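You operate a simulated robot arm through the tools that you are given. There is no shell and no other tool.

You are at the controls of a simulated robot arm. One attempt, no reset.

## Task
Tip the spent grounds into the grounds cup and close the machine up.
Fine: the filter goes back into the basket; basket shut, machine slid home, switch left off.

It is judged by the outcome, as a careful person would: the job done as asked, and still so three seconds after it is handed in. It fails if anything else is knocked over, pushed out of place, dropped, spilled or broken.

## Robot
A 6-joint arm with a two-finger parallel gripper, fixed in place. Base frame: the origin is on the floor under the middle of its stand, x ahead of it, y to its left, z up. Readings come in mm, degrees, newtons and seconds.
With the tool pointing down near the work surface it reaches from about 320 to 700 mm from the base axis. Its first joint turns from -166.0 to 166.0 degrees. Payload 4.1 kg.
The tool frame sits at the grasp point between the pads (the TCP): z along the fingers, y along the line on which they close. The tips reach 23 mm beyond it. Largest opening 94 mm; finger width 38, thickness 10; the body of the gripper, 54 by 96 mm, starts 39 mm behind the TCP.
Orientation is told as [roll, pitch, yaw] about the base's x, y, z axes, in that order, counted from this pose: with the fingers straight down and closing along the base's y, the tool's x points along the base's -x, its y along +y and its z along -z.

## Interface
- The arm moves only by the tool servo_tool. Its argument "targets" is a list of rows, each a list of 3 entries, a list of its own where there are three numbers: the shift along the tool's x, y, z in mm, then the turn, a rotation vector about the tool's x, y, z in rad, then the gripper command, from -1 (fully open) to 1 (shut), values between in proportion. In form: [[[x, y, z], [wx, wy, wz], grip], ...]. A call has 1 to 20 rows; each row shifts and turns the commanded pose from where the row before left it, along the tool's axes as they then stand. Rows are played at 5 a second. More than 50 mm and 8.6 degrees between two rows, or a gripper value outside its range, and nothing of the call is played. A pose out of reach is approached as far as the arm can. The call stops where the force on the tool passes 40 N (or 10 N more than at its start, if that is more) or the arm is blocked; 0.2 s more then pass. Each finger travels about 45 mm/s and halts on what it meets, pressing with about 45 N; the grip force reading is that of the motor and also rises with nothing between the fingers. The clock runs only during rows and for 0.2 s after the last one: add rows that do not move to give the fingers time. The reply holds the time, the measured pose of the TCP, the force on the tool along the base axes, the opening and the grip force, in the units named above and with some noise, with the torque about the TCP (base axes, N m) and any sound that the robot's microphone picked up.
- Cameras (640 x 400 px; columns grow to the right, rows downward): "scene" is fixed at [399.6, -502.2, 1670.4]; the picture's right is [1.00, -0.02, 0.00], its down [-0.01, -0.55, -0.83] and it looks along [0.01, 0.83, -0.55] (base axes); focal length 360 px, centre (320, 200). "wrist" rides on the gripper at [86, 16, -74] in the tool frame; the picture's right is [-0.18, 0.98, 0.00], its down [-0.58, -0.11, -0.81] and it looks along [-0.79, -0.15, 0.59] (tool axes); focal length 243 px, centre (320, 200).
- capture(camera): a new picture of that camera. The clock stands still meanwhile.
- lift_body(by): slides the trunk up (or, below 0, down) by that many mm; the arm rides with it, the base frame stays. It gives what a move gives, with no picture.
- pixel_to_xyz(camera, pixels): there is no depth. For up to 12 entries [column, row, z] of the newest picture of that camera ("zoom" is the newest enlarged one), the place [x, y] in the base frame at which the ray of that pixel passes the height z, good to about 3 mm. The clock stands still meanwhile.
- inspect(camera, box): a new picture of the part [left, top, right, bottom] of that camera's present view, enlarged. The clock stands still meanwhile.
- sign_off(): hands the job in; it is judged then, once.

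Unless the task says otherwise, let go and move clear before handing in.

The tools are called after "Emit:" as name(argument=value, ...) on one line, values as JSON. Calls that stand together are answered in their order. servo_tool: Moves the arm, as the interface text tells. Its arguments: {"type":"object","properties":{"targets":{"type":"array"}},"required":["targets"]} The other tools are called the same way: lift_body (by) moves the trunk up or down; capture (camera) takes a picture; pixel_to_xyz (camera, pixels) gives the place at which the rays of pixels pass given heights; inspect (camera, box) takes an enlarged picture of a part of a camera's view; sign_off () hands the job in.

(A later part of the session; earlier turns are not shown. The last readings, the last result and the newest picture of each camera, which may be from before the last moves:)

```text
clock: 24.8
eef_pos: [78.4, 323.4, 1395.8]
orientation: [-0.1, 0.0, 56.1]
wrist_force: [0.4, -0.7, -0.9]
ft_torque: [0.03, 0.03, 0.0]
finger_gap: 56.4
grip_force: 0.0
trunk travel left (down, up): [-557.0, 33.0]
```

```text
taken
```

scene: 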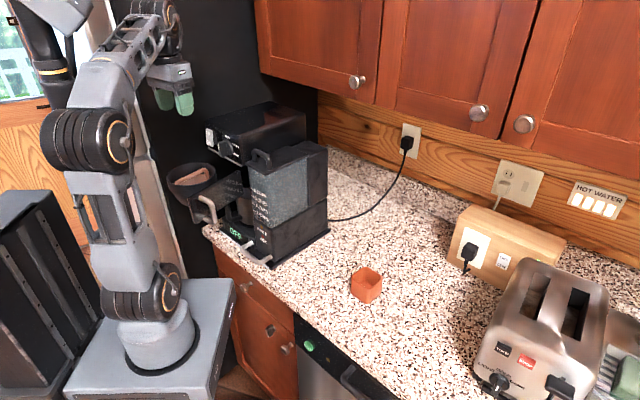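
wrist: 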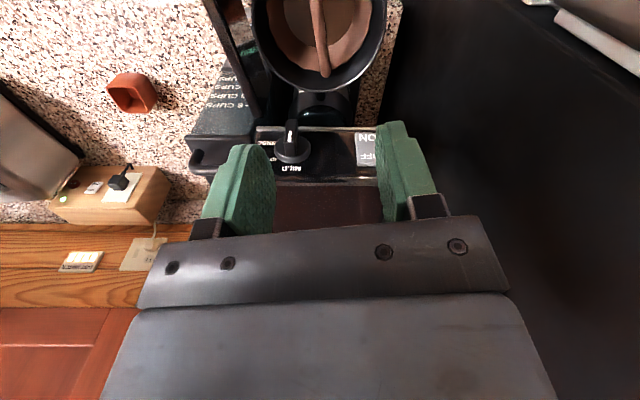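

The bail shows nearly vertical in the wrist picture at column ≈320 at the top, so the yaw is close. I'll enlarge to measure its angle and position.

Emit:
inspect(camera="wrist", box=[230, 0, 410, 100])

Emit:
pixel_to_xyz(camera="wrist", pixels=[[324, 74, 1202], [318, 10, 1202], [251, 20, 1205], [387, 20, 1205], [320, 90, 1205]])

```text
3.56 times, centred on (320, 50) of wrist
```

zoom: 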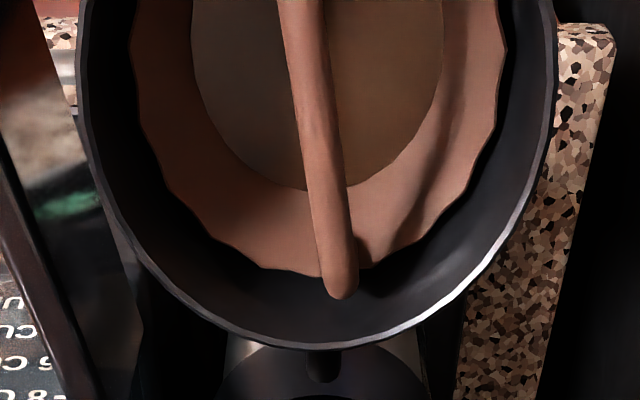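

```text
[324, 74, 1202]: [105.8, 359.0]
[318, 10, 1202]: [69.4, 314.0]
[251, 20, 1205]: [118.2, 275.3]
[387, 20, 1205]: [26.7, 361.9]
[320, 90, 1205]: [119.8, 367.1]
```

I'll convert the bail centreline points straight from the zoom.

Emit:
pixel_to_xyz(camera="zoom", pixels=[[340, 283, 1202], [302, 10, 1202], [320, 150, 1202], [78, 40, 1205], [556, 40, 1205], [320, 348, 1205]])

```text
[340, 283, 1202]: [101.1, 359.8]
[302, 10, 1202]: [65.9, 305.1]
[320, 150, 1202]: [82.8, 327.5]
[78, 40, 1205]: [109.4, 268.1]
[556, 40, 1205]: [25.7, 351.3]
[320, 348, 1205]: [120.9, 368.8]
```

Bail direction measures ≈57° and its line passes within a millimetre or two of the current TCP (77.7,323.5). I'll narrow the opening to ~30 mm and lower the trunk 150 mm to hover just above the bail.

Emit:
servo_tool(targets=[[[0, 0, 0], [0, 0, -0.017], 0.36], [[0, 0, 0], [0, 0, 0], 0.36], [[0, 0, 0], [0, 0, 0], 0.36]])

Emit:
lift_body(by=-145)

Emit:
capture(camera="wrist")

Emit:
inspect(camera="scene", box=[150, 100, 270, 220])

```text
clock: 25.6
eef_pos: [79.4, 322.7, 1396.6]
orientation: [0.0, 0.0, 57.1]
wrist_force: [0.2, 0.0, -0.9]
ft_torque: [-0.03, -0.01, 0.01]
finger_gap: 30.0
grip_force: 0.1
trunk travel left (down, up): [-557.0, 33.0]
```

```text
clock: 27.3
eef_pos: [80.0, 320.9, 1251.6]
orientation: [0.0, 0.1, 57.2]
wrist_force: [-0.7, 0.6, -0.1]
ft_torque: [-0.01, 0.0, 0.0]
finger_gap: 29.9
grip_force: 0.0
trunk travel left (down, up): [-412.0, 178.0]
```

```text
taken
```

wrist: 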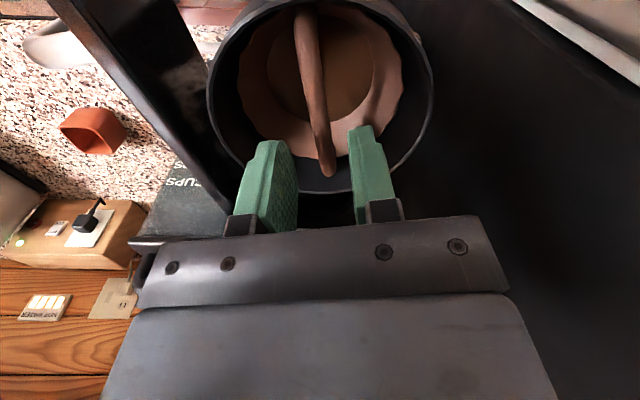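

```text
3.33 times, centred on (210, 160) of scene
```

zoom: 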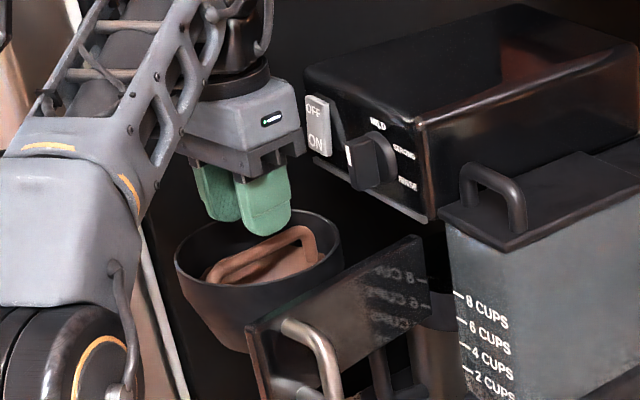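

The bail sits between the fingers in the picture, running (305,5)→(328,170). I'll recheck its line at this closer range before descending.

Emit:
inspect(camera="wrist", box=[210, 0, 440, 190])

Emit:
pixel_to_xyz(camera="wrist", pixels=[[327, 166, 1202], [306, 10, 1202], [315, 80, 1202], [320, 120, 1202], [208, 90, 1205], [433, 90, 1205], [330, 194, 1205]])

```text
2.11 times, centred on (325, 95) of wrist
```

zoom: 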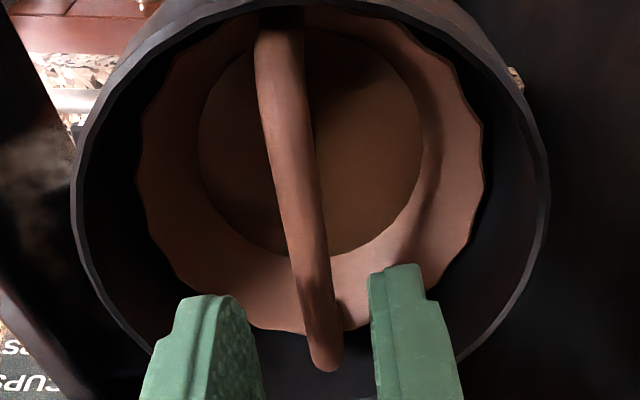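

```text
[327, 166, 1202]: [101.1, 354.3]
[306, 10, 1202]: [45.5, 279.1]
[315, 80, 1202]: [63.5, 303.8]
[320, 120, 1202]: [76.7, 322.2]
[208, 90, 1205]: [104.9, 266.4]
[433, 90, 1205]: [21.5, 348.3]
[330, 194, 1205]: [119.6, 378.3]
```

The bail angle reads ≈53.5° here and lies within ~2 mm of the TCP axis. I'll turn −3.5° and descend 48 mm, then close.

Emit:
servo_tool(targets=[[[0, 0, 0], [0, 0, 0.061], 0.36], [[0, 0, 12], [0, 0, 0], 0.36], [[0, 0, 12], [0, 0, 0], 0.36], [[0, 0, 12], [0, 0, 0], 0.36], [[0, 0, 11], [0, 0, 0], 0.36], [[0, 0, 0], [0, 0, 0], 0.36]])

Emit:
capture(camera="wrist")

Emit:
inspect(camera="scene", box=[160, 130, 240, 200])

```text
clock: 28.7
eef_pos: [80.0, 322.5, 1204.5]
orientation: [0.0, 0.0, 53.7]
wrist_force: [-0.5, -0.3, 0.1]
ft_torque: [0.03, 0.02, -0.02]
finger_gap: 30.1
grip_force: 0.0
trunk travel left (down, up): [-412.0, 178.0]
```

```text
taken
```

wrist: 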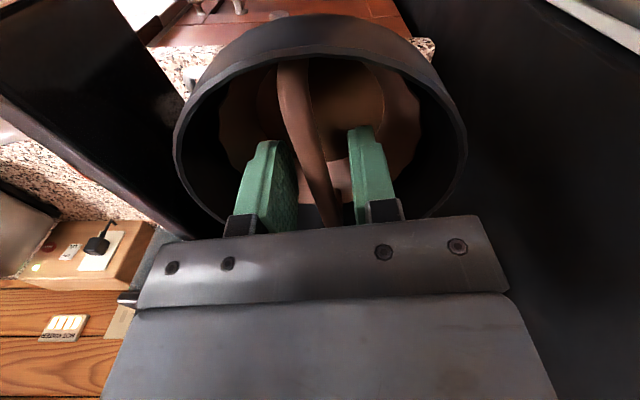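

```text
5.71 times, centred on (200, 165) of scene
```

zoom: 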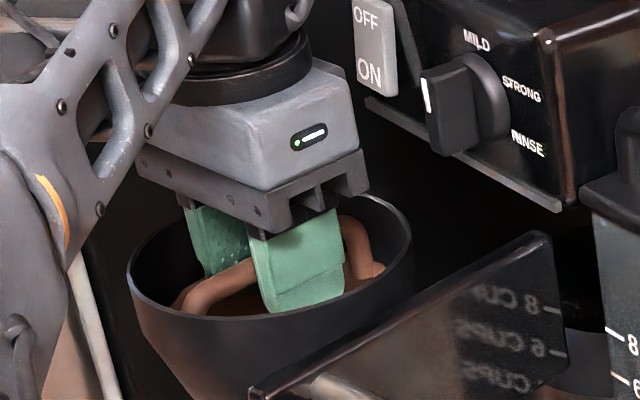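

The fingers straddle the bail cleanly inside the basket with no contact force. Closing now.

Emit:
servo_tool(targets=[[[0, 0, 0], [0, 0, 0], 0.7], [[0, 0, 0], [0, 0, 0], 1], [[0, 0, 0], [0, 0, 0], 1], [[0, 0, 0], [0, 0, 0], 1]])

Emit:
inspect(camera="scene", box=[160, 130, 240, 200])

Emit:
inspect(camera="wrist", box=[160, 0, 480, 240])

```text
clock: 29.7
eef_pos: [79.5, 322.8, 1205.4]
orientation: [0.0, -0.1, 53.5]
wrist_force: [0.7, 0.7, 0.6]
ft_torque: [-0.02, -0.01, 0.03]
finger_gap: 9.3
grip_force: 45.1
trunk travel left (down, up): [-412.0, 178.0]
```

```text
5.71 times, centred on (200, 165) of scene
```

zoom: 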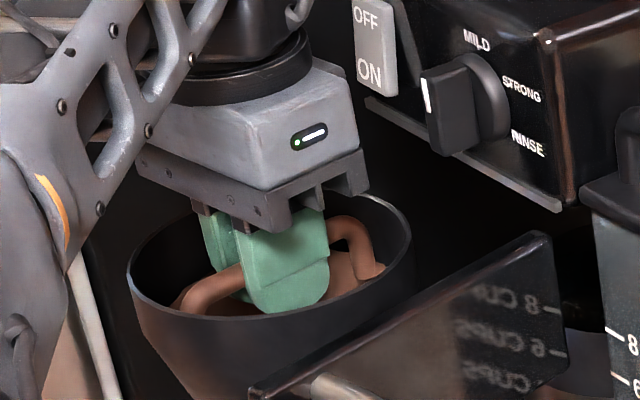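

```text
1.67 times, centred on (320, 120) of wrist
```

zoom: 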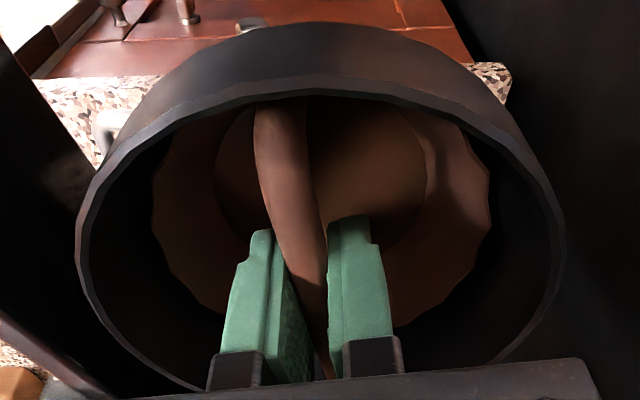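

Gripped the bail: 9.3 mm gap at 45 N. I'll lift slowly and watch the force and picture.

Emit:
servo_tool(targets=[[[0, 0, -5], [0, 0, 0], 1], [[0, 0, -5], [0, 0, 0], 1], [[0, 0, -5], [0, 0, 0], 1], [[0, 0, -5], [0, 0, 0], 1], [[0, 0, 0], [0, 0, 0], 1]])

Emit:
inspect(camera="scene", box=[160, 110, 260, 200])

```text
clock: 30.9
eef_pos: [79.3, 321.2, 1224.4]
orientation: [-0.1, 0.0, 53.6]
wrist_force: [-1.0, 0.5, 0.0]
ft_torque: [-0.02, 0.03, 0.06]
finger_gap: 9.4
grip_force: 45.5
trunk travel left (down, up): [-412.0, 178.0]
```

```text
4.44 times, centred on (210, 155) of scene
```

zoom: 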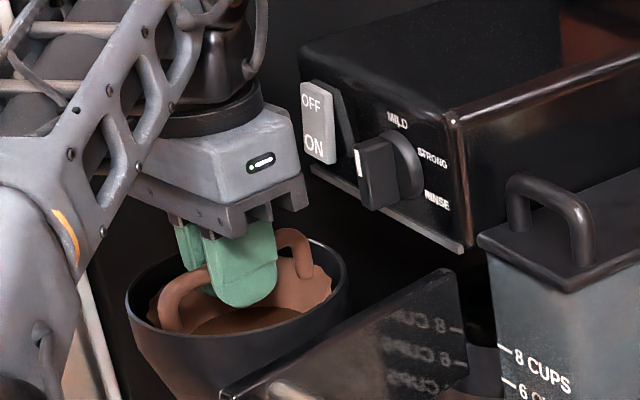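

The filter is rising freely, with the basket staying put. Lifting another 90 mm straight up with the trunk.

Emit:
lift_body(by=90)

Emit:
capture(camera="scene")

Emit:
inspect(camera="scene", box=[140, 90, 270, 210])

Emit:
capture(camera="wrist")

```text
clock: 32.1
eef_pos: [80.2, 322.2, 1313.9]
orientation: [-0.1, 0.0, 53.6]
wrist_force: [-0.2, -0.6, -0.8]
ft_torque: [0.0, 0.0, 0.01]
finger_gap: 9.3
grip_force: 45.2
trunk travel left (down, up): [-502.0, 88.0]
```

```text
taken
```

scene: 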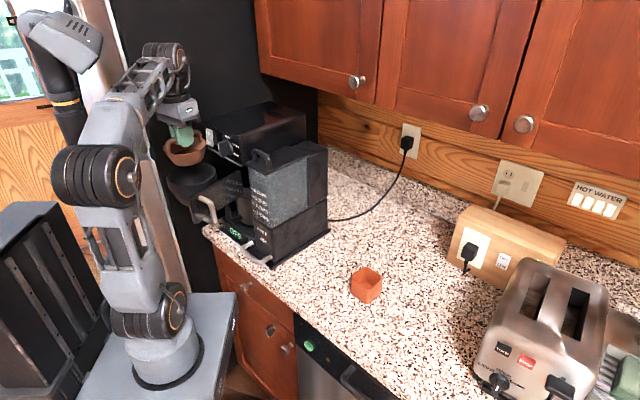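

```text
3.33 times, centred on (205, 150) of scene
```

zoom: 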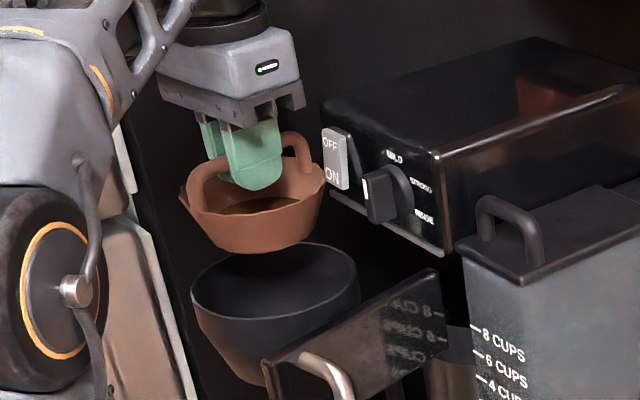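

```text
taken
```

wrist: 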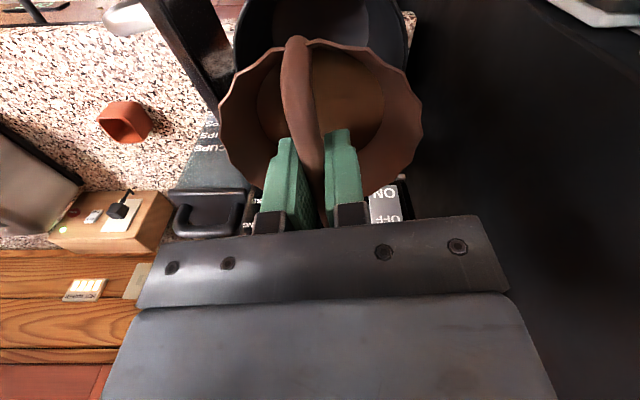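

The filter with its grounds is out and level, clear above the basket. Before travelling, I'll measure the grounds cup precisely in both pictures.

Emit:
inspect(camera="wrist", box=[80, 85, 180, 155])

Emit:
inspect(camera="scene", box=[335, 255, 395, 310])

```text
5.71 times, centred on (130, 120) of wrist
```

zoom: 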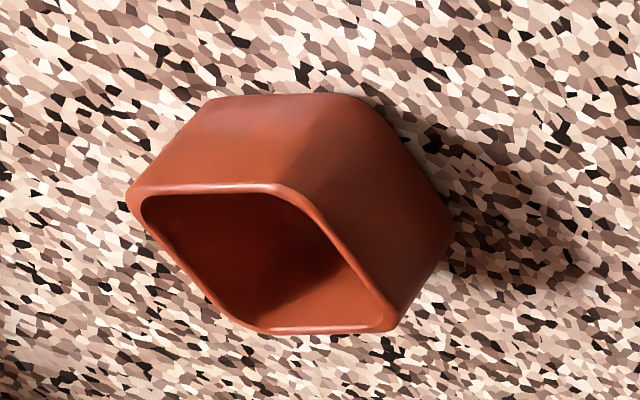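

```text
7.27 times, centred on (365, 282) of scene
```

zoom: 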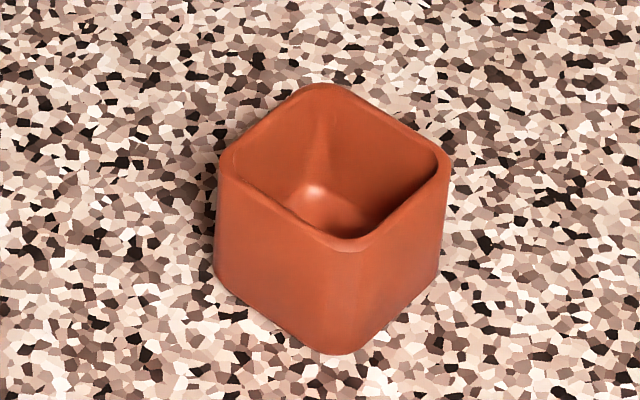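

Now converting the cup's rim corners and base corners.

Emit:
pixel_to_xyz(camera="zoom", pixels=[[345, 355, 890], [215, 268, 890], [435, 278, 890], [345, 246, 950], [345, 246, 965], [222, 160, 950], [222, 160, 965], [448, 163, 950], [448, 163, 965], [325, 86, 950], [325, 86, 965]])

Emit:
pixel_to_xyz(camera="wrist", pixels=[[96.8, 120.1, 950], [141.9, 142, 950], [122, 117.6, 950], [120.8, 142.5, 950], [110, 102, 890], [138, 101.5, 890], [153, 125, 890]])

```text
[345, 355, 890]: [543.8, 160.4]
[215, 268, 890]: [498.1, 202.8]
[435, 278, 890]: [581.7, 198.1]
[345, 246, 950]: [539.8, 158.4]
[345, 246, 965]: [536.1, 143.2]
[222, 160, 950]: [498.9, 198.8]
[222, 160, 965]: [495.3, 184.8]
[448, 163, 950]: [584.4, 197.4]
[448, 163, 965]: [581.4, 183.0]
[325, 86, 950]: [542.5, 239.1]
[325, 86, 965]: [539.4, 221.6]
```

```text
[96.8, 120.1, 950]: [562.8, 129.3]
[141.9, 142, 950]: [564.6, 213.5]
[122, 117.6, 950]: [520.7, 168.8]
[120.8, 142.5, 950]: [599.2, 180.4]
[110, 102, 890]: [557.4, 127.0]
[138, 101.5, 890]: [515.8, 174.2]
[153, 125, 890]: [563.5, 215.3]
```

The two views put the cup near (540,180) but disagree on height; I'll re-measure up close. I'll raise 40 mm, back away from the machine along its normal, then swing about the base axis at a small radius with the filter level.

Emit:
lift_body(by=40)

Emit:
servo_tool(targets=[[[12, 2, 0], [0, 0, 0], 1], [[12, 2, 0], [0, 0, 0], 1], [[12, 2, 0], [0, 0, 0], 1], [[13, 2.5, 0], [0, 0, 0], 1], [[-8.8, -18.3, 0], [0, 0, 0.0698], 1], [[-8.8, -18.3, 0], [0, 0, 0.0698], 1], [[-8.8, -18.3, 0], [0, 0, 0.0698], 1], [[-8.8, -18.3, 0], [0, 0, 0.0698], 1], [[-8.8, -18.3, 0], [0, 0, 0.0698], 1], [[-8.8, -18.3, 0], [0, 0, 0.0698], 1], [[0, 0, 0], [0, 0, 0], 1]])

Emit:
capture(camera="scene")

```text
clock: 33.0
eef_pos: [80.4, 321.3, 1355.0]
orientation: [0.0, 0.0, 53.5]
wrist_force: [0.3, 0.2, -0.4]
ft_torque: [-0.02, -0.03, 0.01]
finger_gap: 9.3
grip_force: 44.7
trunk travel left (down, up): [-542.0, 48.0]
```

```text
clock: 35.4
eef_pos: [156.6, 244.7, 1354.9]
orientation: [0.0, 0.1, 29.5]
wrist_force: [-0.8, 1.1, -0.4]
ft_torque: [-0.02, 0.0, -0.01]
finger_gap: 9.3
grip_force: 45.3
trunk travel left (down, up): [-542.0, 48.0]
```

```text
taken
```

scene: 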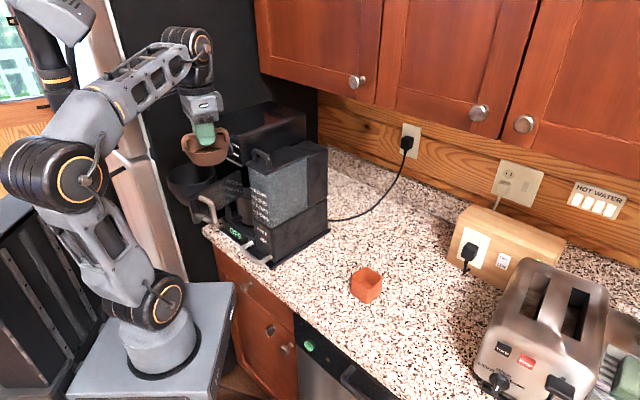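

Smooth so far: filter at (204,150) in the scene, level and held. Continuing the swing to the cup's azimuth.

Emit:
servo_tool(targets=[[[-8.8, -18.3, 0], [0, 0, 0.0698], 1], [[-8.8, -18.3, 0], [0, 0, 0.0698], 1], [[-8.8, -18.3, 0], [0, 0, 0.0698], 1], [[-8.8, -18.3, 0], [0, 0, 0.0698], 1], [[-8.8, -18.3, 0], [0, 0, 0.0698], 1], [[-8.8, -18.3, 0], [0, 0, 0.0698], 1], [[-8.8, -18.3, 0], [0, 0, 0.0698], 1], [[-8.8, -18.3, 0], [0, 0, 0.0698], 1], [[-8.8, -18.3, 0], [0, 0, 0.0698], 1], [[0, 0, 0], [0, 0, 0], 1]])

Emit:
capture(camera="scene")

Emit:
capture(camera="wrist")

```text
clock: 37.6
eef_pos: [270.3, 104.3, 1354.0]
orientation: [0.0, 0.0, -6.4]
wrist_force: [0.3, 0.4, 0.1]
ft_torque: [0.02, 0.02, 0.01]
finger_gap: 9.3
grip_force: 44.8
trunk travel left (down, up): [-542.0, 48.0]
```

```text
taken
```

scene: 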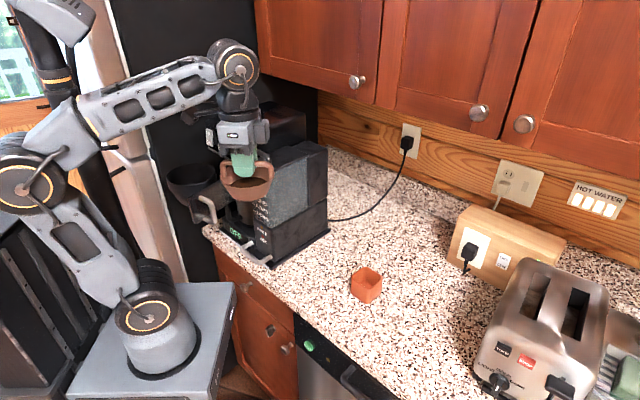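

```text
taken
```

wrist: 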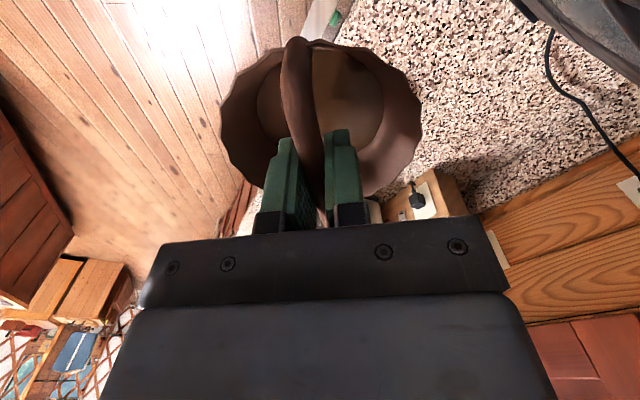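

Arm and filter are fine at (270,104). Next I'll yaw the tool about 155° so the camera ends on the outward side (up when I tip), pouring away from it.

Emit:
servo_tool(targets=[[[0, 0, 0], [0, 0, 0.1426], 1], [[0, 0, 0], [0, 0, 0.1426], 1], [[0, 0, 0], [0, 0, 0.1426], 1], [[0, 0, 0], [0, 0, 0.1426], 1], [[0, 0, 0], [0, 0, 0.1426], 1], [[0, 0, 0], [0, 0, 0.1426], 1], [[0, 0, 0], [0, 0, 0.1426], 1], [[0, 0, 0], [0, 0, 0.1426], 1], [[0, 0, 0], [0, 0, 0.1426], 1], [[0, 0, 0], [0, 0, 0.1426], 1], [[0, 0, 0], [0, 0, 0.1426], 1], [[0, 0, 0], [0, 0, 0.1426], 1], [[0, 0, 0], [0, 0, 0.1426], 1], [[0, 0, 0], [0, 0, 0.1426], 1], [[0, 0, 0], [0, 0, 0.1426], 1], [[0, 0, 0], [0, 0, 0.1426], 1], [[0, 0, 0], [0, 0, 0.1426], 1], [[0, 0, 0], [0, 0, 0.1426], 1], [[0, 0, 0], [0, 0, 0.1426], 1], [[0, 0, 0], [0, 0, 0], 1]])

Emit:
capture(camera="wrist")

Emit:
capture(camera="scene")

```text
clock: 41.8
eef_pos: [289.1, 43.9, 1352.5]
orientation: [0.0, 0.0, -161.6]
wrist_force: [0.1, 0.1, -0.1]
ft_torque: [0.0, -0.07, 0.0]
finger_gap: 9.2
grip_force: 45.2
out of reach, approached as far as the arm can: row 18, 19
trunk travel left (down, up): [-542.0, 48.0]
```

```text
taken
```

wrist: 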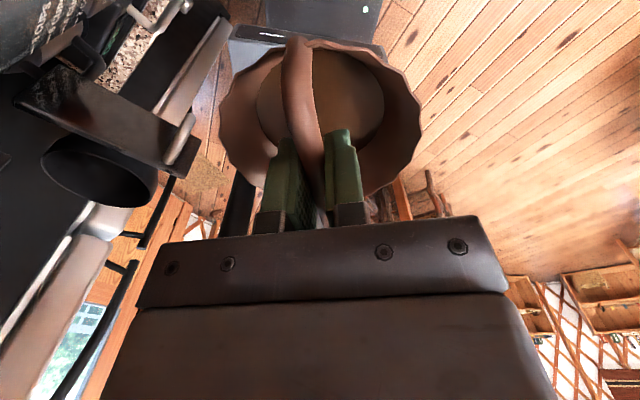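

```text
taken
```

scene: 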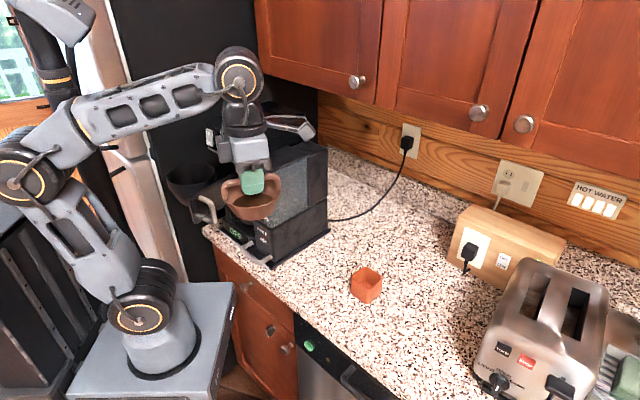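

The last two rows ran into a wrist-roll limit (the base turned to compensate), so tipping radially with the camera on top isn't available. Tipping sideways will keep all joints mid-range: I'll turn back to yaw ≈ −72° so the tilt axis is radial, with the camera ending on top.

Emit:
servo_tool(targets=[[[0, 0, 0], [0, 0, -0.131], 1], [[0, 0, 0], [0, 0, -0.131], 1], [[0, 0, 0], [0, 0, -0.131], 1], [[0, 0, 0], [0, 0, -0.131], 1], [[0, 0, 0], [0, 0, -0.131], 1], [[0, 0, 0], [0, 0, -0.131], 1], [[0, 0, 0], [0, 0, -0.131], 1], [[0, 0, 0], [0, 0, -0.131], 1], [[0, 0, 0], [0, 0, -0.131], 1], [[0, 0, 0], [0, 0, -0.131], 1], [[0, 0, 0], [0, 0, -0.131], 1], [[0, 0, 0], [0, 0, -0.131], 1], [[0, 0, 0], [0, 0, 0], 1]])

Emit:
capture(camera="scene")

Emit:
capture(camera="wrist")

```text
clock: 44.6
eef_pos: [289.0, 45.6, 1353.3]
orientation: [0.0, 0.0, -71.4]
wrist_force: [-0.1, 0.3, -0.7]
ft_torque: [0.01, 0.0, 0.0]
finger_gap: 9.3
grip_force: 44.6
trunk travel left (down, up): [-542.0, 48.0]
```

```text
taken
```

scene: 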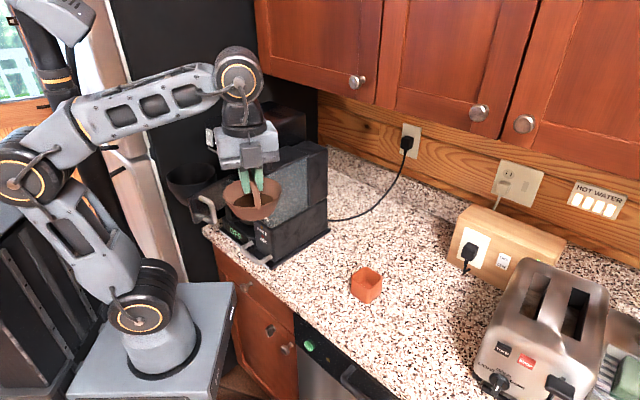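

```text
taken
```

wrist: 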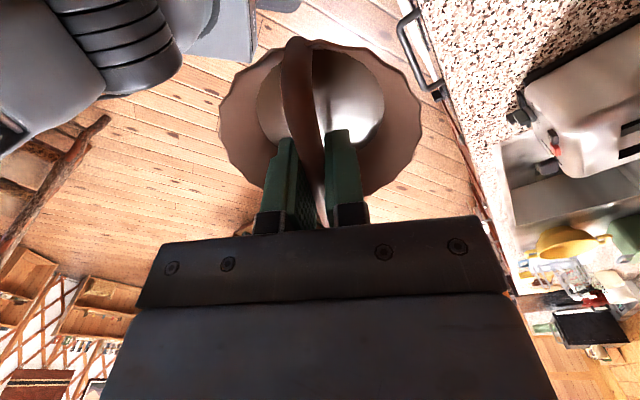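

The pose held at (289,45) with yaw −71. The filter interior shows a bright patch at wrist (350,95); I'll enlarge to see the grounds.

Emit:
inspect(camera="wrist", box=[210, 30, 430, 210])

Emit:
inspect(camera="scene", box=[200, 120, 310, 230])

```text
2.22 times, centred on (320, 120) of wrist
```

zoom: 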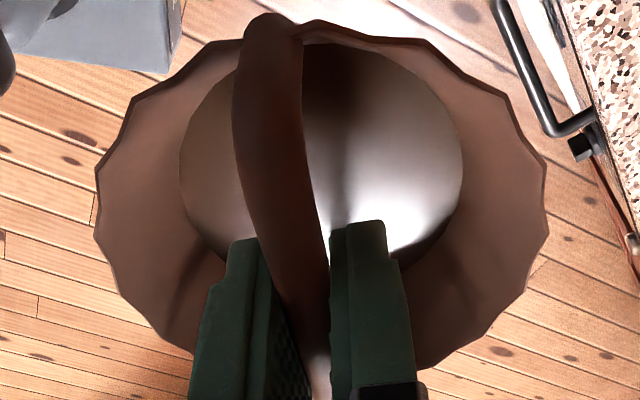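

```text
3.64 times, centred on (255, 175) of scene
```

zoom: 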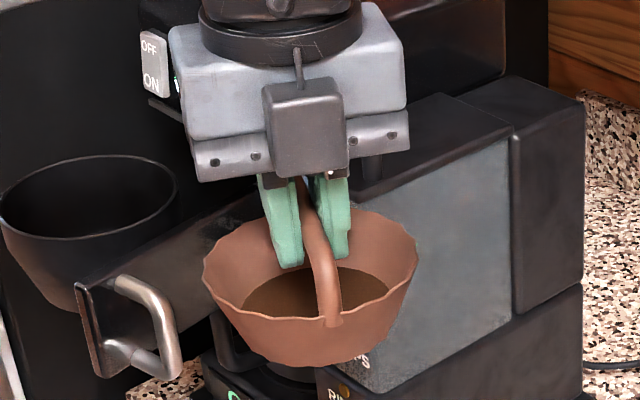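

The grounds sit as a level brown bed in the filter. I'll lower the trunk 167 mm, then move over toward the cup keeping the filter level.

Emit:
lift_body(by=-167)

Emit:
servo_tool(targets=[[[6.8, 20, 0], [0, 0, 0], 1], [[6.8, 20, 0], [0, 0, 0], 1], [[6.8, 20, 0], [0, 0, 0], 1], [[6.8, 20, 0], [0, 0, 0], 1], [[6.8, 20, 0], [0, 0, 0], 1], [[6.8, 20, 0], [0, 0, 0], 1], [[6.8, 20, 0], [0, 0, 0], 1], [[6.8, 20, 0], [0, 0, 0], 1], [[6.8, 20, 0], [0, 0, 0], 1], [[6.8, 20, 0], [0, 0, 0], 1], [[0, 0, 0], [0, 0, 0], 1]])

Emit:
capture(camera="scene")

Emit:
capture(camera="wrist")

```text
clock: 46.5
eef_pos: [290.3, 43.8, 1187.2]
orientation: [-0.1, 0.0, -71.6]
wrist_force: [0.0, -0.9, -1.6]
ft_torque: [0.0, 0.02, -0.01]
finger_gap: 9.2
grip_force: 45.2
trunk travel left (down, up): [-375.0, 215.0]
```

```text
clock: 48.9
eef_pos: [457.2, 173.4, 1185.8]
orientation: [0.1, 0.0, -71.5]
wrist_force: [-0.1, 0.0, -1.0]
ft_torque: [-0.04, 0.0, 0.03]
finger_gap: 9.3
grip_force: 44.8
trunk travel left (down, up): [-375.0, 215.0]
```

```text
taken
```

scene: 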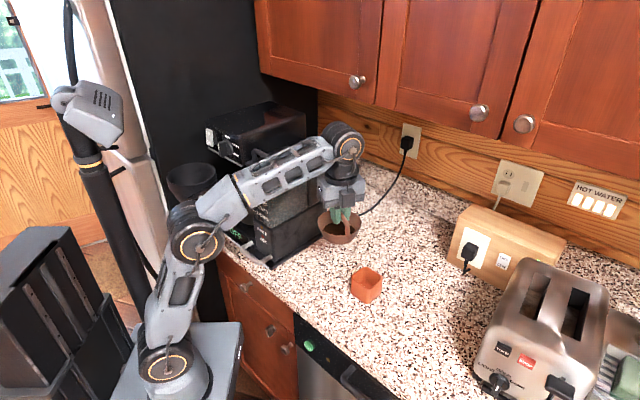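

```text
taken
```

wrist: 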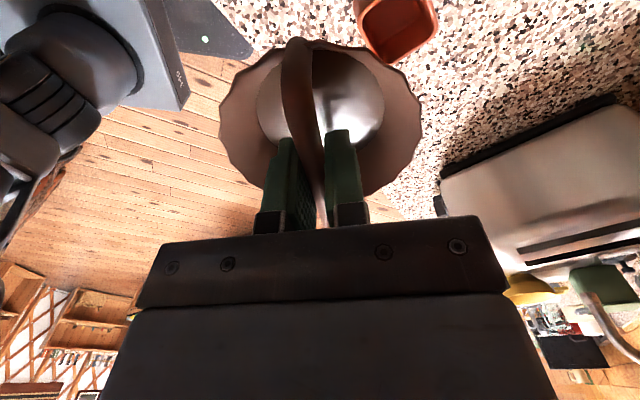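

The cup is now close in the wrist picture at (398,25). I'll measure its rim from here.

Emit:
inspect(camera="wrist", box=[340, 0, 460, 75])

Emit:
pixel_to_xyz(camera="wrist", pixels=[[436, 24, 950], [436, 24, 970], [398, 62, 950], [398, 62, 970], [358, 22, 950], [358, 22, 970]])

```text
5.33 times, centred on (400, 38) of wrist
```

zoom: 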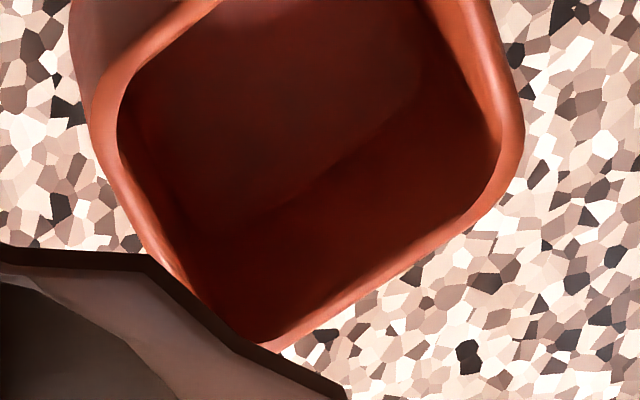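

```text
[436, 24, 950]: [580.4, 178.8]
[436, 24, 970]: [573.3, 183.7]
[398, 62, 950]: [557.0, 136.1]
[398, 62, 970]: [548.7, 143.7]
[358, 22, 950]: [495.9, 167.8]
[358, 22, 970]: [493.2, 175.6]
```

Emit:
pixel_to_xyz(camera="wrist", pixels=[[356.8, 19.2, 940], [356.8, 19.2, 960], [356.8, 19.2, 980], [389.7, 66.1, 940], [389.7, 66.1, 960], [389.7, 66.1, 980], [438.1, 25.8, 940], [438.1, 25.8, 960], [438.1, 25.8, 980]])

Emit:
pixel_to_xyz(camera="scene", pixels=[[351.5, 276.5, 940], [351.5, 276.5, 960], [351.5, 276.5, 980], [368.4, 288.3, 940], [368.4, 288.3, 960], [368.4, 288.3, 980], [382.6, 277, 940], [382.6, 277, 960], [382.6, 277, 980], [368.4, 303.3, 890], [368.4, 303.3, 910]])

```text
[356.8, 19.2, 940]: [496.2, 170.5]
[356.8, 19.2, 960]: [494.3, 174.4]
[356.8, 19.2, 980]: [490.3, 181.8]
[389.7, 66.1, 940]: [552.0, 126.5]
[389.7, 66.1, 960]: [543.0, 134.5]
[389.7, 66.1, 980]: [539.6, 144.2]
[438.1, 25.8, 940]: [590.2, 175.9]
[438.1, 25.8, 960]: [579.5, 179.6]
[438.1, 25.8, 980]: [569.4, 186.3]
```

```text
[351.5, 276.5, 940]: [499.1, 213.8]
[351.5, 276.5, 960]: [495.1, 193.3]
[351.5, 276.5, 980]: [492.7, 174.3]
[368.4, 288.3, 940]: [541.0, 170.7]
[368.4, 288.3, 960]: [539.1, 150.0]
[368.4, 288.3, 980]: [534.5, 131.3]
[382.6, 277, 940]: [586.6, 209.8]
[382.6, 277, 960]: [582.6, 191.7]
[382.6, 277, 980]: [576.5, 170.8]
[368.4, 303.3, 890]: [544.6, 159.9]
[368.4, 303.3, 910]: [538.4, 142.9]
```

Matching the rim corners gives the cup centre ≈(536,181), rim z≈971, so the counter is z≈911. I'll move the filter so its inward lip sits just uphill of the cup centre, about 60 mm above the rim, still level.

Emit:
servo_tool(targets=[[[11, 19, 0], [0, 0, 0], 1], [[11, 19, 0], [0, 0, 0], 1], [[11, 19, 0], [0, 0, 0], 1], [[10.6, 19.5, 0], [0, 0, 0], 1], [[0, 0, 15], [0, 0, 0], 1], [[0, 0, 15], [0, 0, 0], 1], [[0, 0, 15], [0, 0, 0], 1], [[0, 0, 15], [0, 0, 0], 1], [[0, 0, 15], [0, 0, 0], 1], [[0, 0, 15], [0, 0, 0], 1], [[0, 0, 15], [0, 0, 0], 1], [[0, 0, 0], [0, 0, 0], 1]])

Emit:
capture(camera="scene")

Emit:
capture(camera="wrist")

Emit:
inspect(camera="scene", box=[300, 170, 440, 310])

```text
clock: 51.5
eef_pos: [505.5, 231.3, 1070.7]
orientation: [-0.1, 0.0, -71.4]
wrist_force: [-0.1, -0.4, -0.2]
ft_torque: [0.04, -0.02, 0.01]
finger_gap: 9.5
grip_force: 44.9
out of reach, approached as far as the arm can: row 4
trunk travel left (down, up): [-375.0, 215.0]
```

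```text
taken
```

scene: 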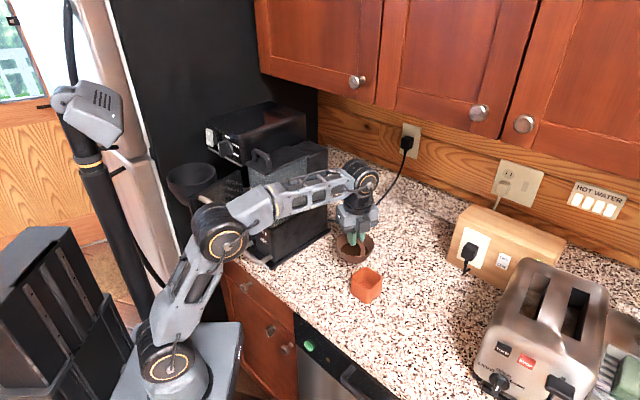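

```text
taken
```

wrist: 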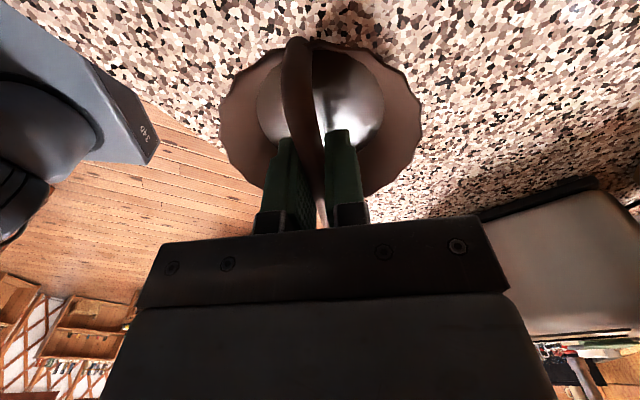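

```text
2.86 times, centred on (370, 240) of scene
```

zoom: 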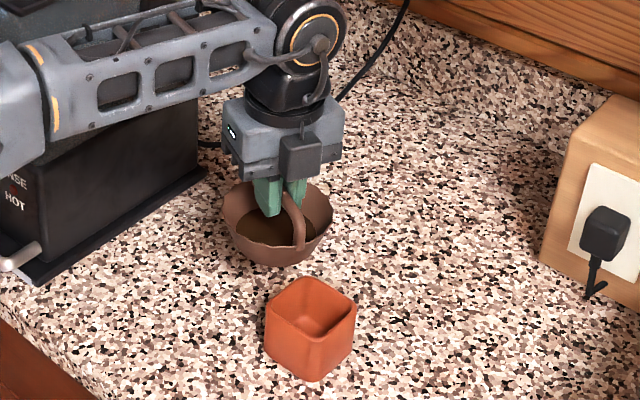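

Row 4 was clipped by reach at that height; TCP is at (505.5,231.3,1070.7). I'll make up the remaining 4/12 mm and 8 mm down, then check the alignment.

Emit:
servo_tool(targets=[[[2, 6.2, 4], [0, 0, 0], 1], [[2, 6.2, 4], [0, 0, 0], 1], [[0, 0, 0], [0, 0, 0], 1]])

Emit:
inspect(camera="scene", box=[320, 200, 420, 310])

```text
clock: 52.2
eef_pos: [515.7, 240.3, 1062.8]
orientation: [0.1, 0.1, -71.4]
wrist_force: [-0.5, 0.7, -0.5]
ft_torque: [0.0, 0.01, 0.0]
finger_gap: 9.3
grip_force: 45.4
trunk travel left (down, up): [-375.0, 215.0]
```

```text
3.64 times, centred on (370, 255) of scene
```

zoom: 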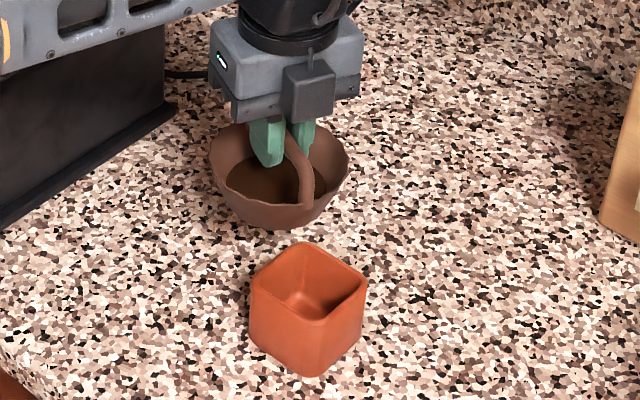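

Lip and cup match the projections (lip at zoom (308,207), cup centre (309,282)). I'll begin tipping about the tool's y axis with the lip pinned over the cup, 30° first.

Emit:
servo_tool(targets=[[[-3.62, 0, -5.05], [0, 0.1047, 0], 1], [[-3.62, 0, -5.05], [0, 0.1047, 0], 1], [[-3.62, 0, -5.05], [0, 0.1047, 0], 1], [[-3.62, 0, -5.05], [0, 0.1047, 0], 1], [[-3.62, 0, -5.05], [0, 0.1047, 0], 1], [[0, 0, 0], [0, 0, 0], 1]])

Emit:
inspect(camera="scene", box=[320, 200, 420, 310])

Emit:
capture(camera="wrist")

```text
clock: 53.6
eef_pos: [523.0, 219.7, 1083.5]
orientation: [0.0, 30.1, -71.5]
wrist_force: [0.5, 0.2, -0.4]
ft_torque: [-0.02, 0.01, 0.02]
finger_gap: 9.2
grip_force: 44.6
trunk travel left (down, up): [-375.0, 215.0]
```

```text
3.64 times, centred on (370, 255) of scene
```

zoom: 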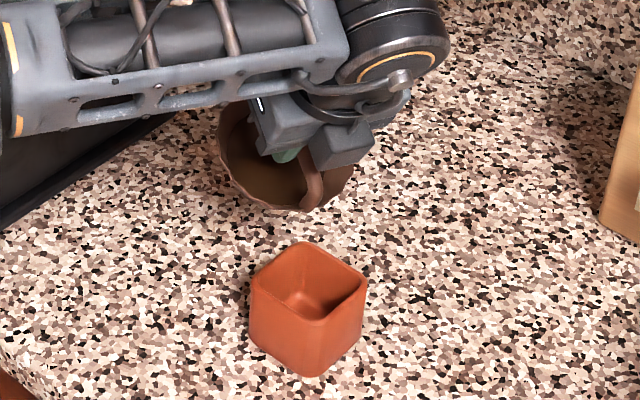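

```text
taken
```

wrist: 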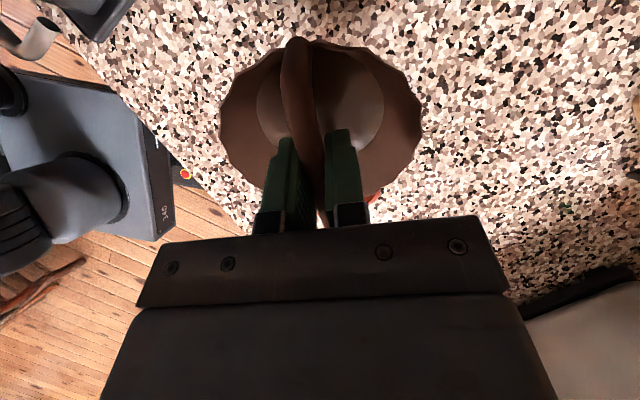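

30° reached, filter steady and lip still over the cup. Continue to 60° in 3° rows.

Emit:
servo_tool(targets=[[[-1.743, 0, -2.573], [0, 0.05236, 0], 1], [[-1.743, 0, -2.573], [0, 0.05236, 0], 1], [[-1.743, 0, -2.573], [0, 0.05236, 0], 1], [[-1.743, 0, -2.573], [0, 0.05236, 0], 1], [[-1.743, 0, -2.573], [0, 0.05236, 0], 1], [[-1.743, 0, -2.573], [0, 0.05236, 0], 1], [[-1.743, 0, -2.573], [0, 0.05236, 0], 1], [[-1.743, 0, -2.573], [0, 0.05236, 0], 1], [[0, 0, 0], [0, 0, 0], 1]])

Emit:
inspect(camera="scene", box=[320, 200, 420, 310])

Emit:
inspect(camera="wrist", box=[200, 20, 440, 220])

```text
clock: 55.6
eef_pos: [532.0, 196.6, 1089.9]
orientation: [0.0, 53.9, -71.6]
wrist_force: [0.1, 0.5, -0.9]
ft_torque: [0.01, 0.01, -0.02]
finger_gap: 9.4
grip_force: 45.0
trunk travel left (down, up): [-375.0, 215.0]
```

```text
3.64 times, centred on (370, 255) of scene
```

zoom: 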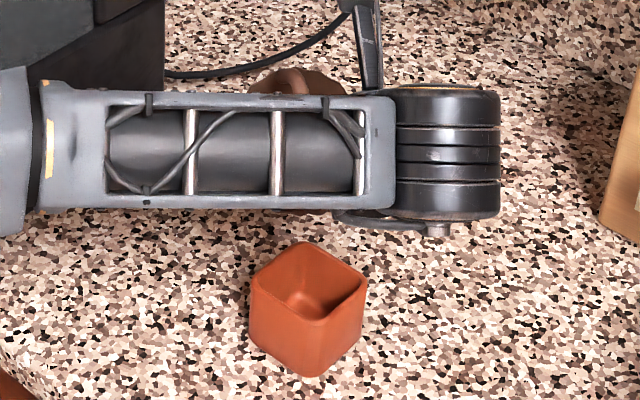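

```text
2.00 times, centred on (320, 120) of wrist
```

zoom: 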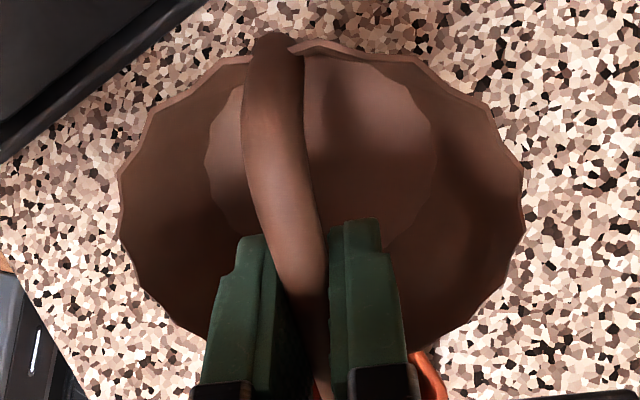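

At 54° the filter is still rigid; the forearm hides it from the scene camera, but the cup is visible and still empty. I'll go on to 72°, watching both views.

Emit:
servo_tool(targets=[[[-1.743, 0, -2.573], [0, 0.05236, 0], 1], [[-1.743, 0, -2.573], [0, 0.05236, 0], 1], [[-1.743, 0, -2.573], [0, 0.05236, 0], 1], [[-1.743, 0, -2.573], [0, 0.05236, 0], 1], [[-1.743, 0, -2.573], [0, 0.05236, 0], 1], [[-1.743, 0, -2.573], [0, 0.05236, 0], 1], [[0, 0, 0], [0, 0, 0], 1]])

Emit:
inspect(camera="scene", box=[320, 200, 420, 310])

Emit:
inspect(camera="wrist", box=[200, 20, 440, 220])

```text
clock: 57.2
eef_pos: [537.8, 179.6, 1088.4]
orientation: [-0.1, 72.0, -71.5]
wrist_force: [-0.4, 0.1, -0.3]
ft_torque: [0.0, 0.01, 0.01]
finger_gap: 9.2
grip_force: 44.8
trunk travel left (down, up): [-375.0, 215.0]
```

```text
3.64 times, centred on (370, 255) of scene
```

zoom: 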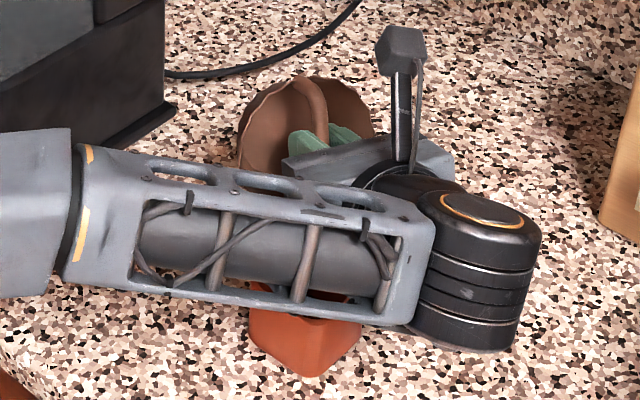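

```text
2.00 times, centred on (320, 120) of wrist
```

zoom: 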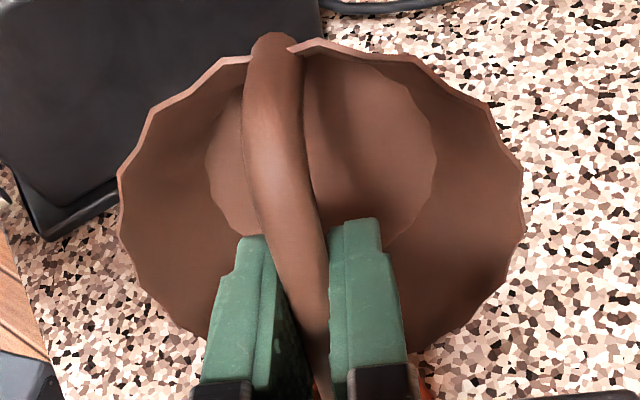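

The dark bed is no longer visible at the filter's base, so the grounds have shifted toward the lip. I'll check the full wrist view and the cup before tilting further.

Emit:
capture(camera="wrist")

Emit:
capture(camera="scene")

Emit:
inspect(camera="wrist", box=[300, 140, 460, 240])

Emit:
inspect(camera="scene", box=[340, 255, 400, 310])

```text
taken
```

wrist: 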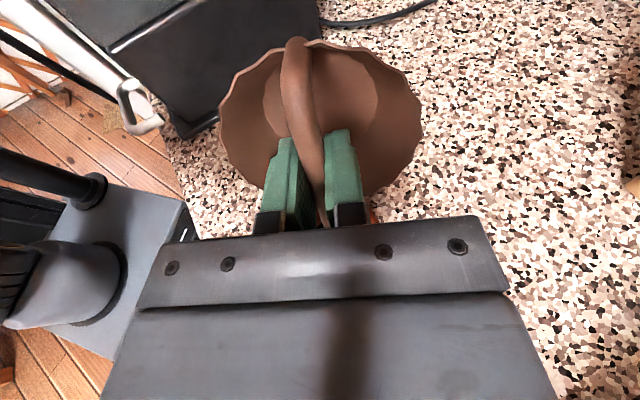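

```text
taken
```

scene: 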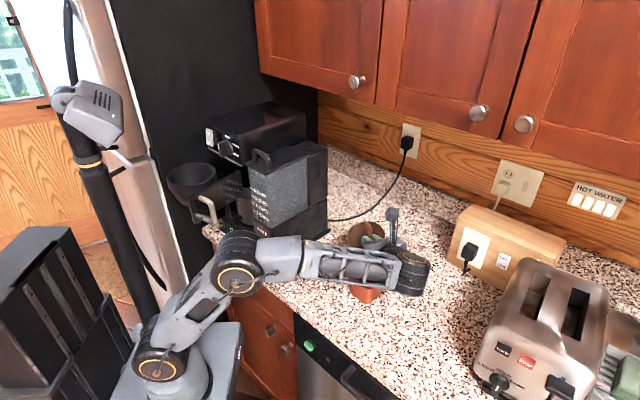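

```text
4.00 times, centred on (380, 190) of wrist
```

zoom: 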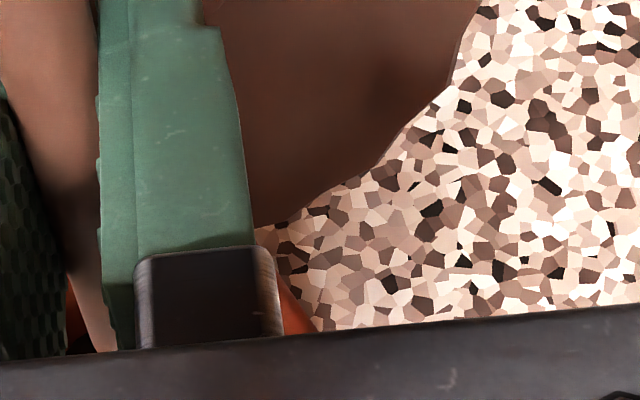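

```text
7.27 times, centred on (370, 282) of scene
```

zoom: 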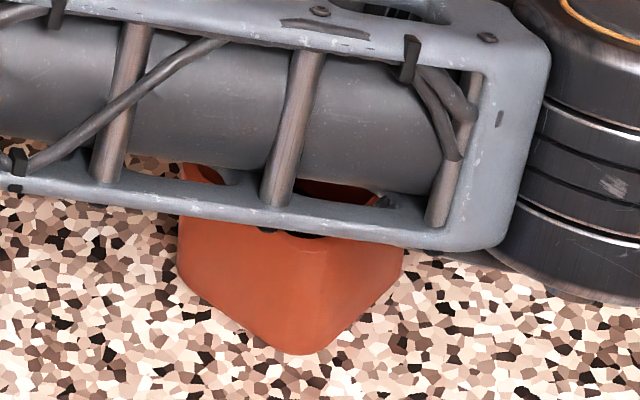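

Only glimpses of the cup through the forearm frame, with no scatter on the counter. I'll continue tipping slowly to about 108° to let all of it fall, lip still pinned.

Emit:
servo_tool(targets=[[[-1.743, 0, -2.573], [0, 0.05236, 0], 1], [[-1.743, 0, -2.573], [0, 0.05236, 0], 1], [[-1.743, 0, -2.573], [0, 0.05236, 0], 1], [[-1.743, 0, -2.573], [0, 0.05236, 0], 1], [[-1.743, 0, -2.573], [0, 0.05236, 0], 1], [[-1.743, 0, -2.573], [0, 0.05236, 0], 1], [[-1.743, 0, -2.573], [0, 0.05236, 0], 1], [[-1.743, 0, -2.573], [0, 0.05236, 0], 1], [[0, 0, 0], [0, 0, 0], 1]])

Emit:
capture(camera="scene")

Emit:
capture(camera="wrist")

```text
clock: 59.2
eef_pos: [545.6, 158.0, 1076.3]
orientation: [-180.0, 83.9, 108.7]
wrist_force: [0.0, -0.2, -1.2]
ft_torque: [-0.01, -0.04, -0.03]
finger_gap: 9.2
grip_force: 44.9
trunk travel left (down, up): [-375.0, 215.0]
```

```text
taken
```

scene: 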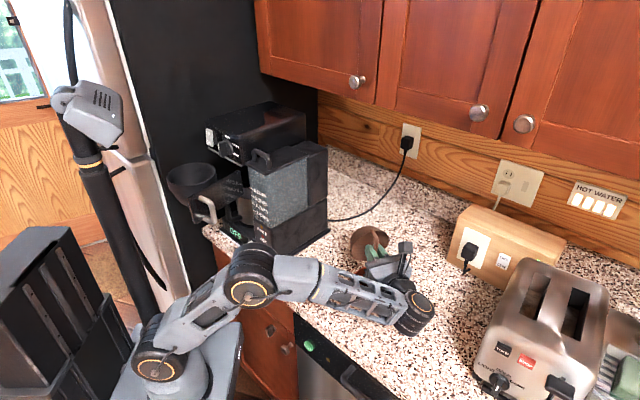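

```text
taken
```

wrist: 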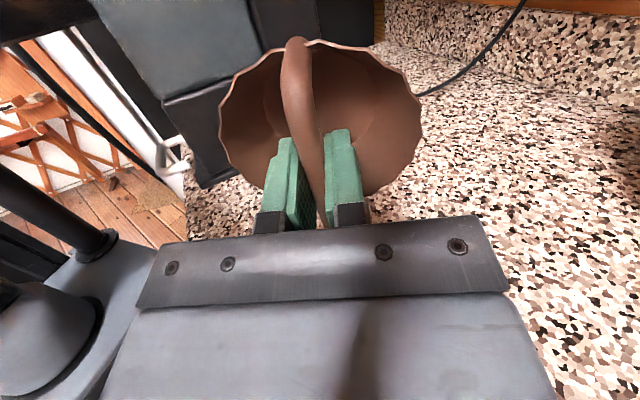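

At 96° now; the filter looks empty inside. Enlarging filter interior and the cup area.

Emit:
inspect(camera="wrist", box=[200, 20, 440, 220])

Emit:
inspect(camera="scene", box=[310, 210, 450, 340])

```text
2.00 times, centred on (320, 120) of wrist
```

zoom: 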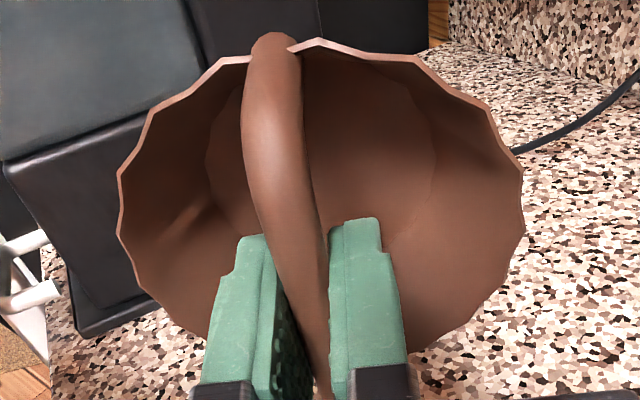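

```text
3.08 times, centred on (380, 275) of scene
```

zoom: 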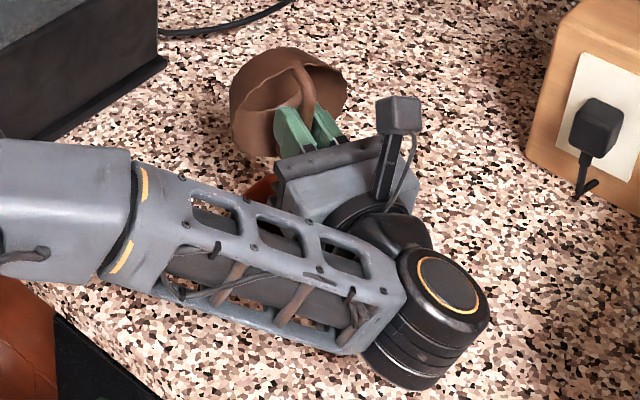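

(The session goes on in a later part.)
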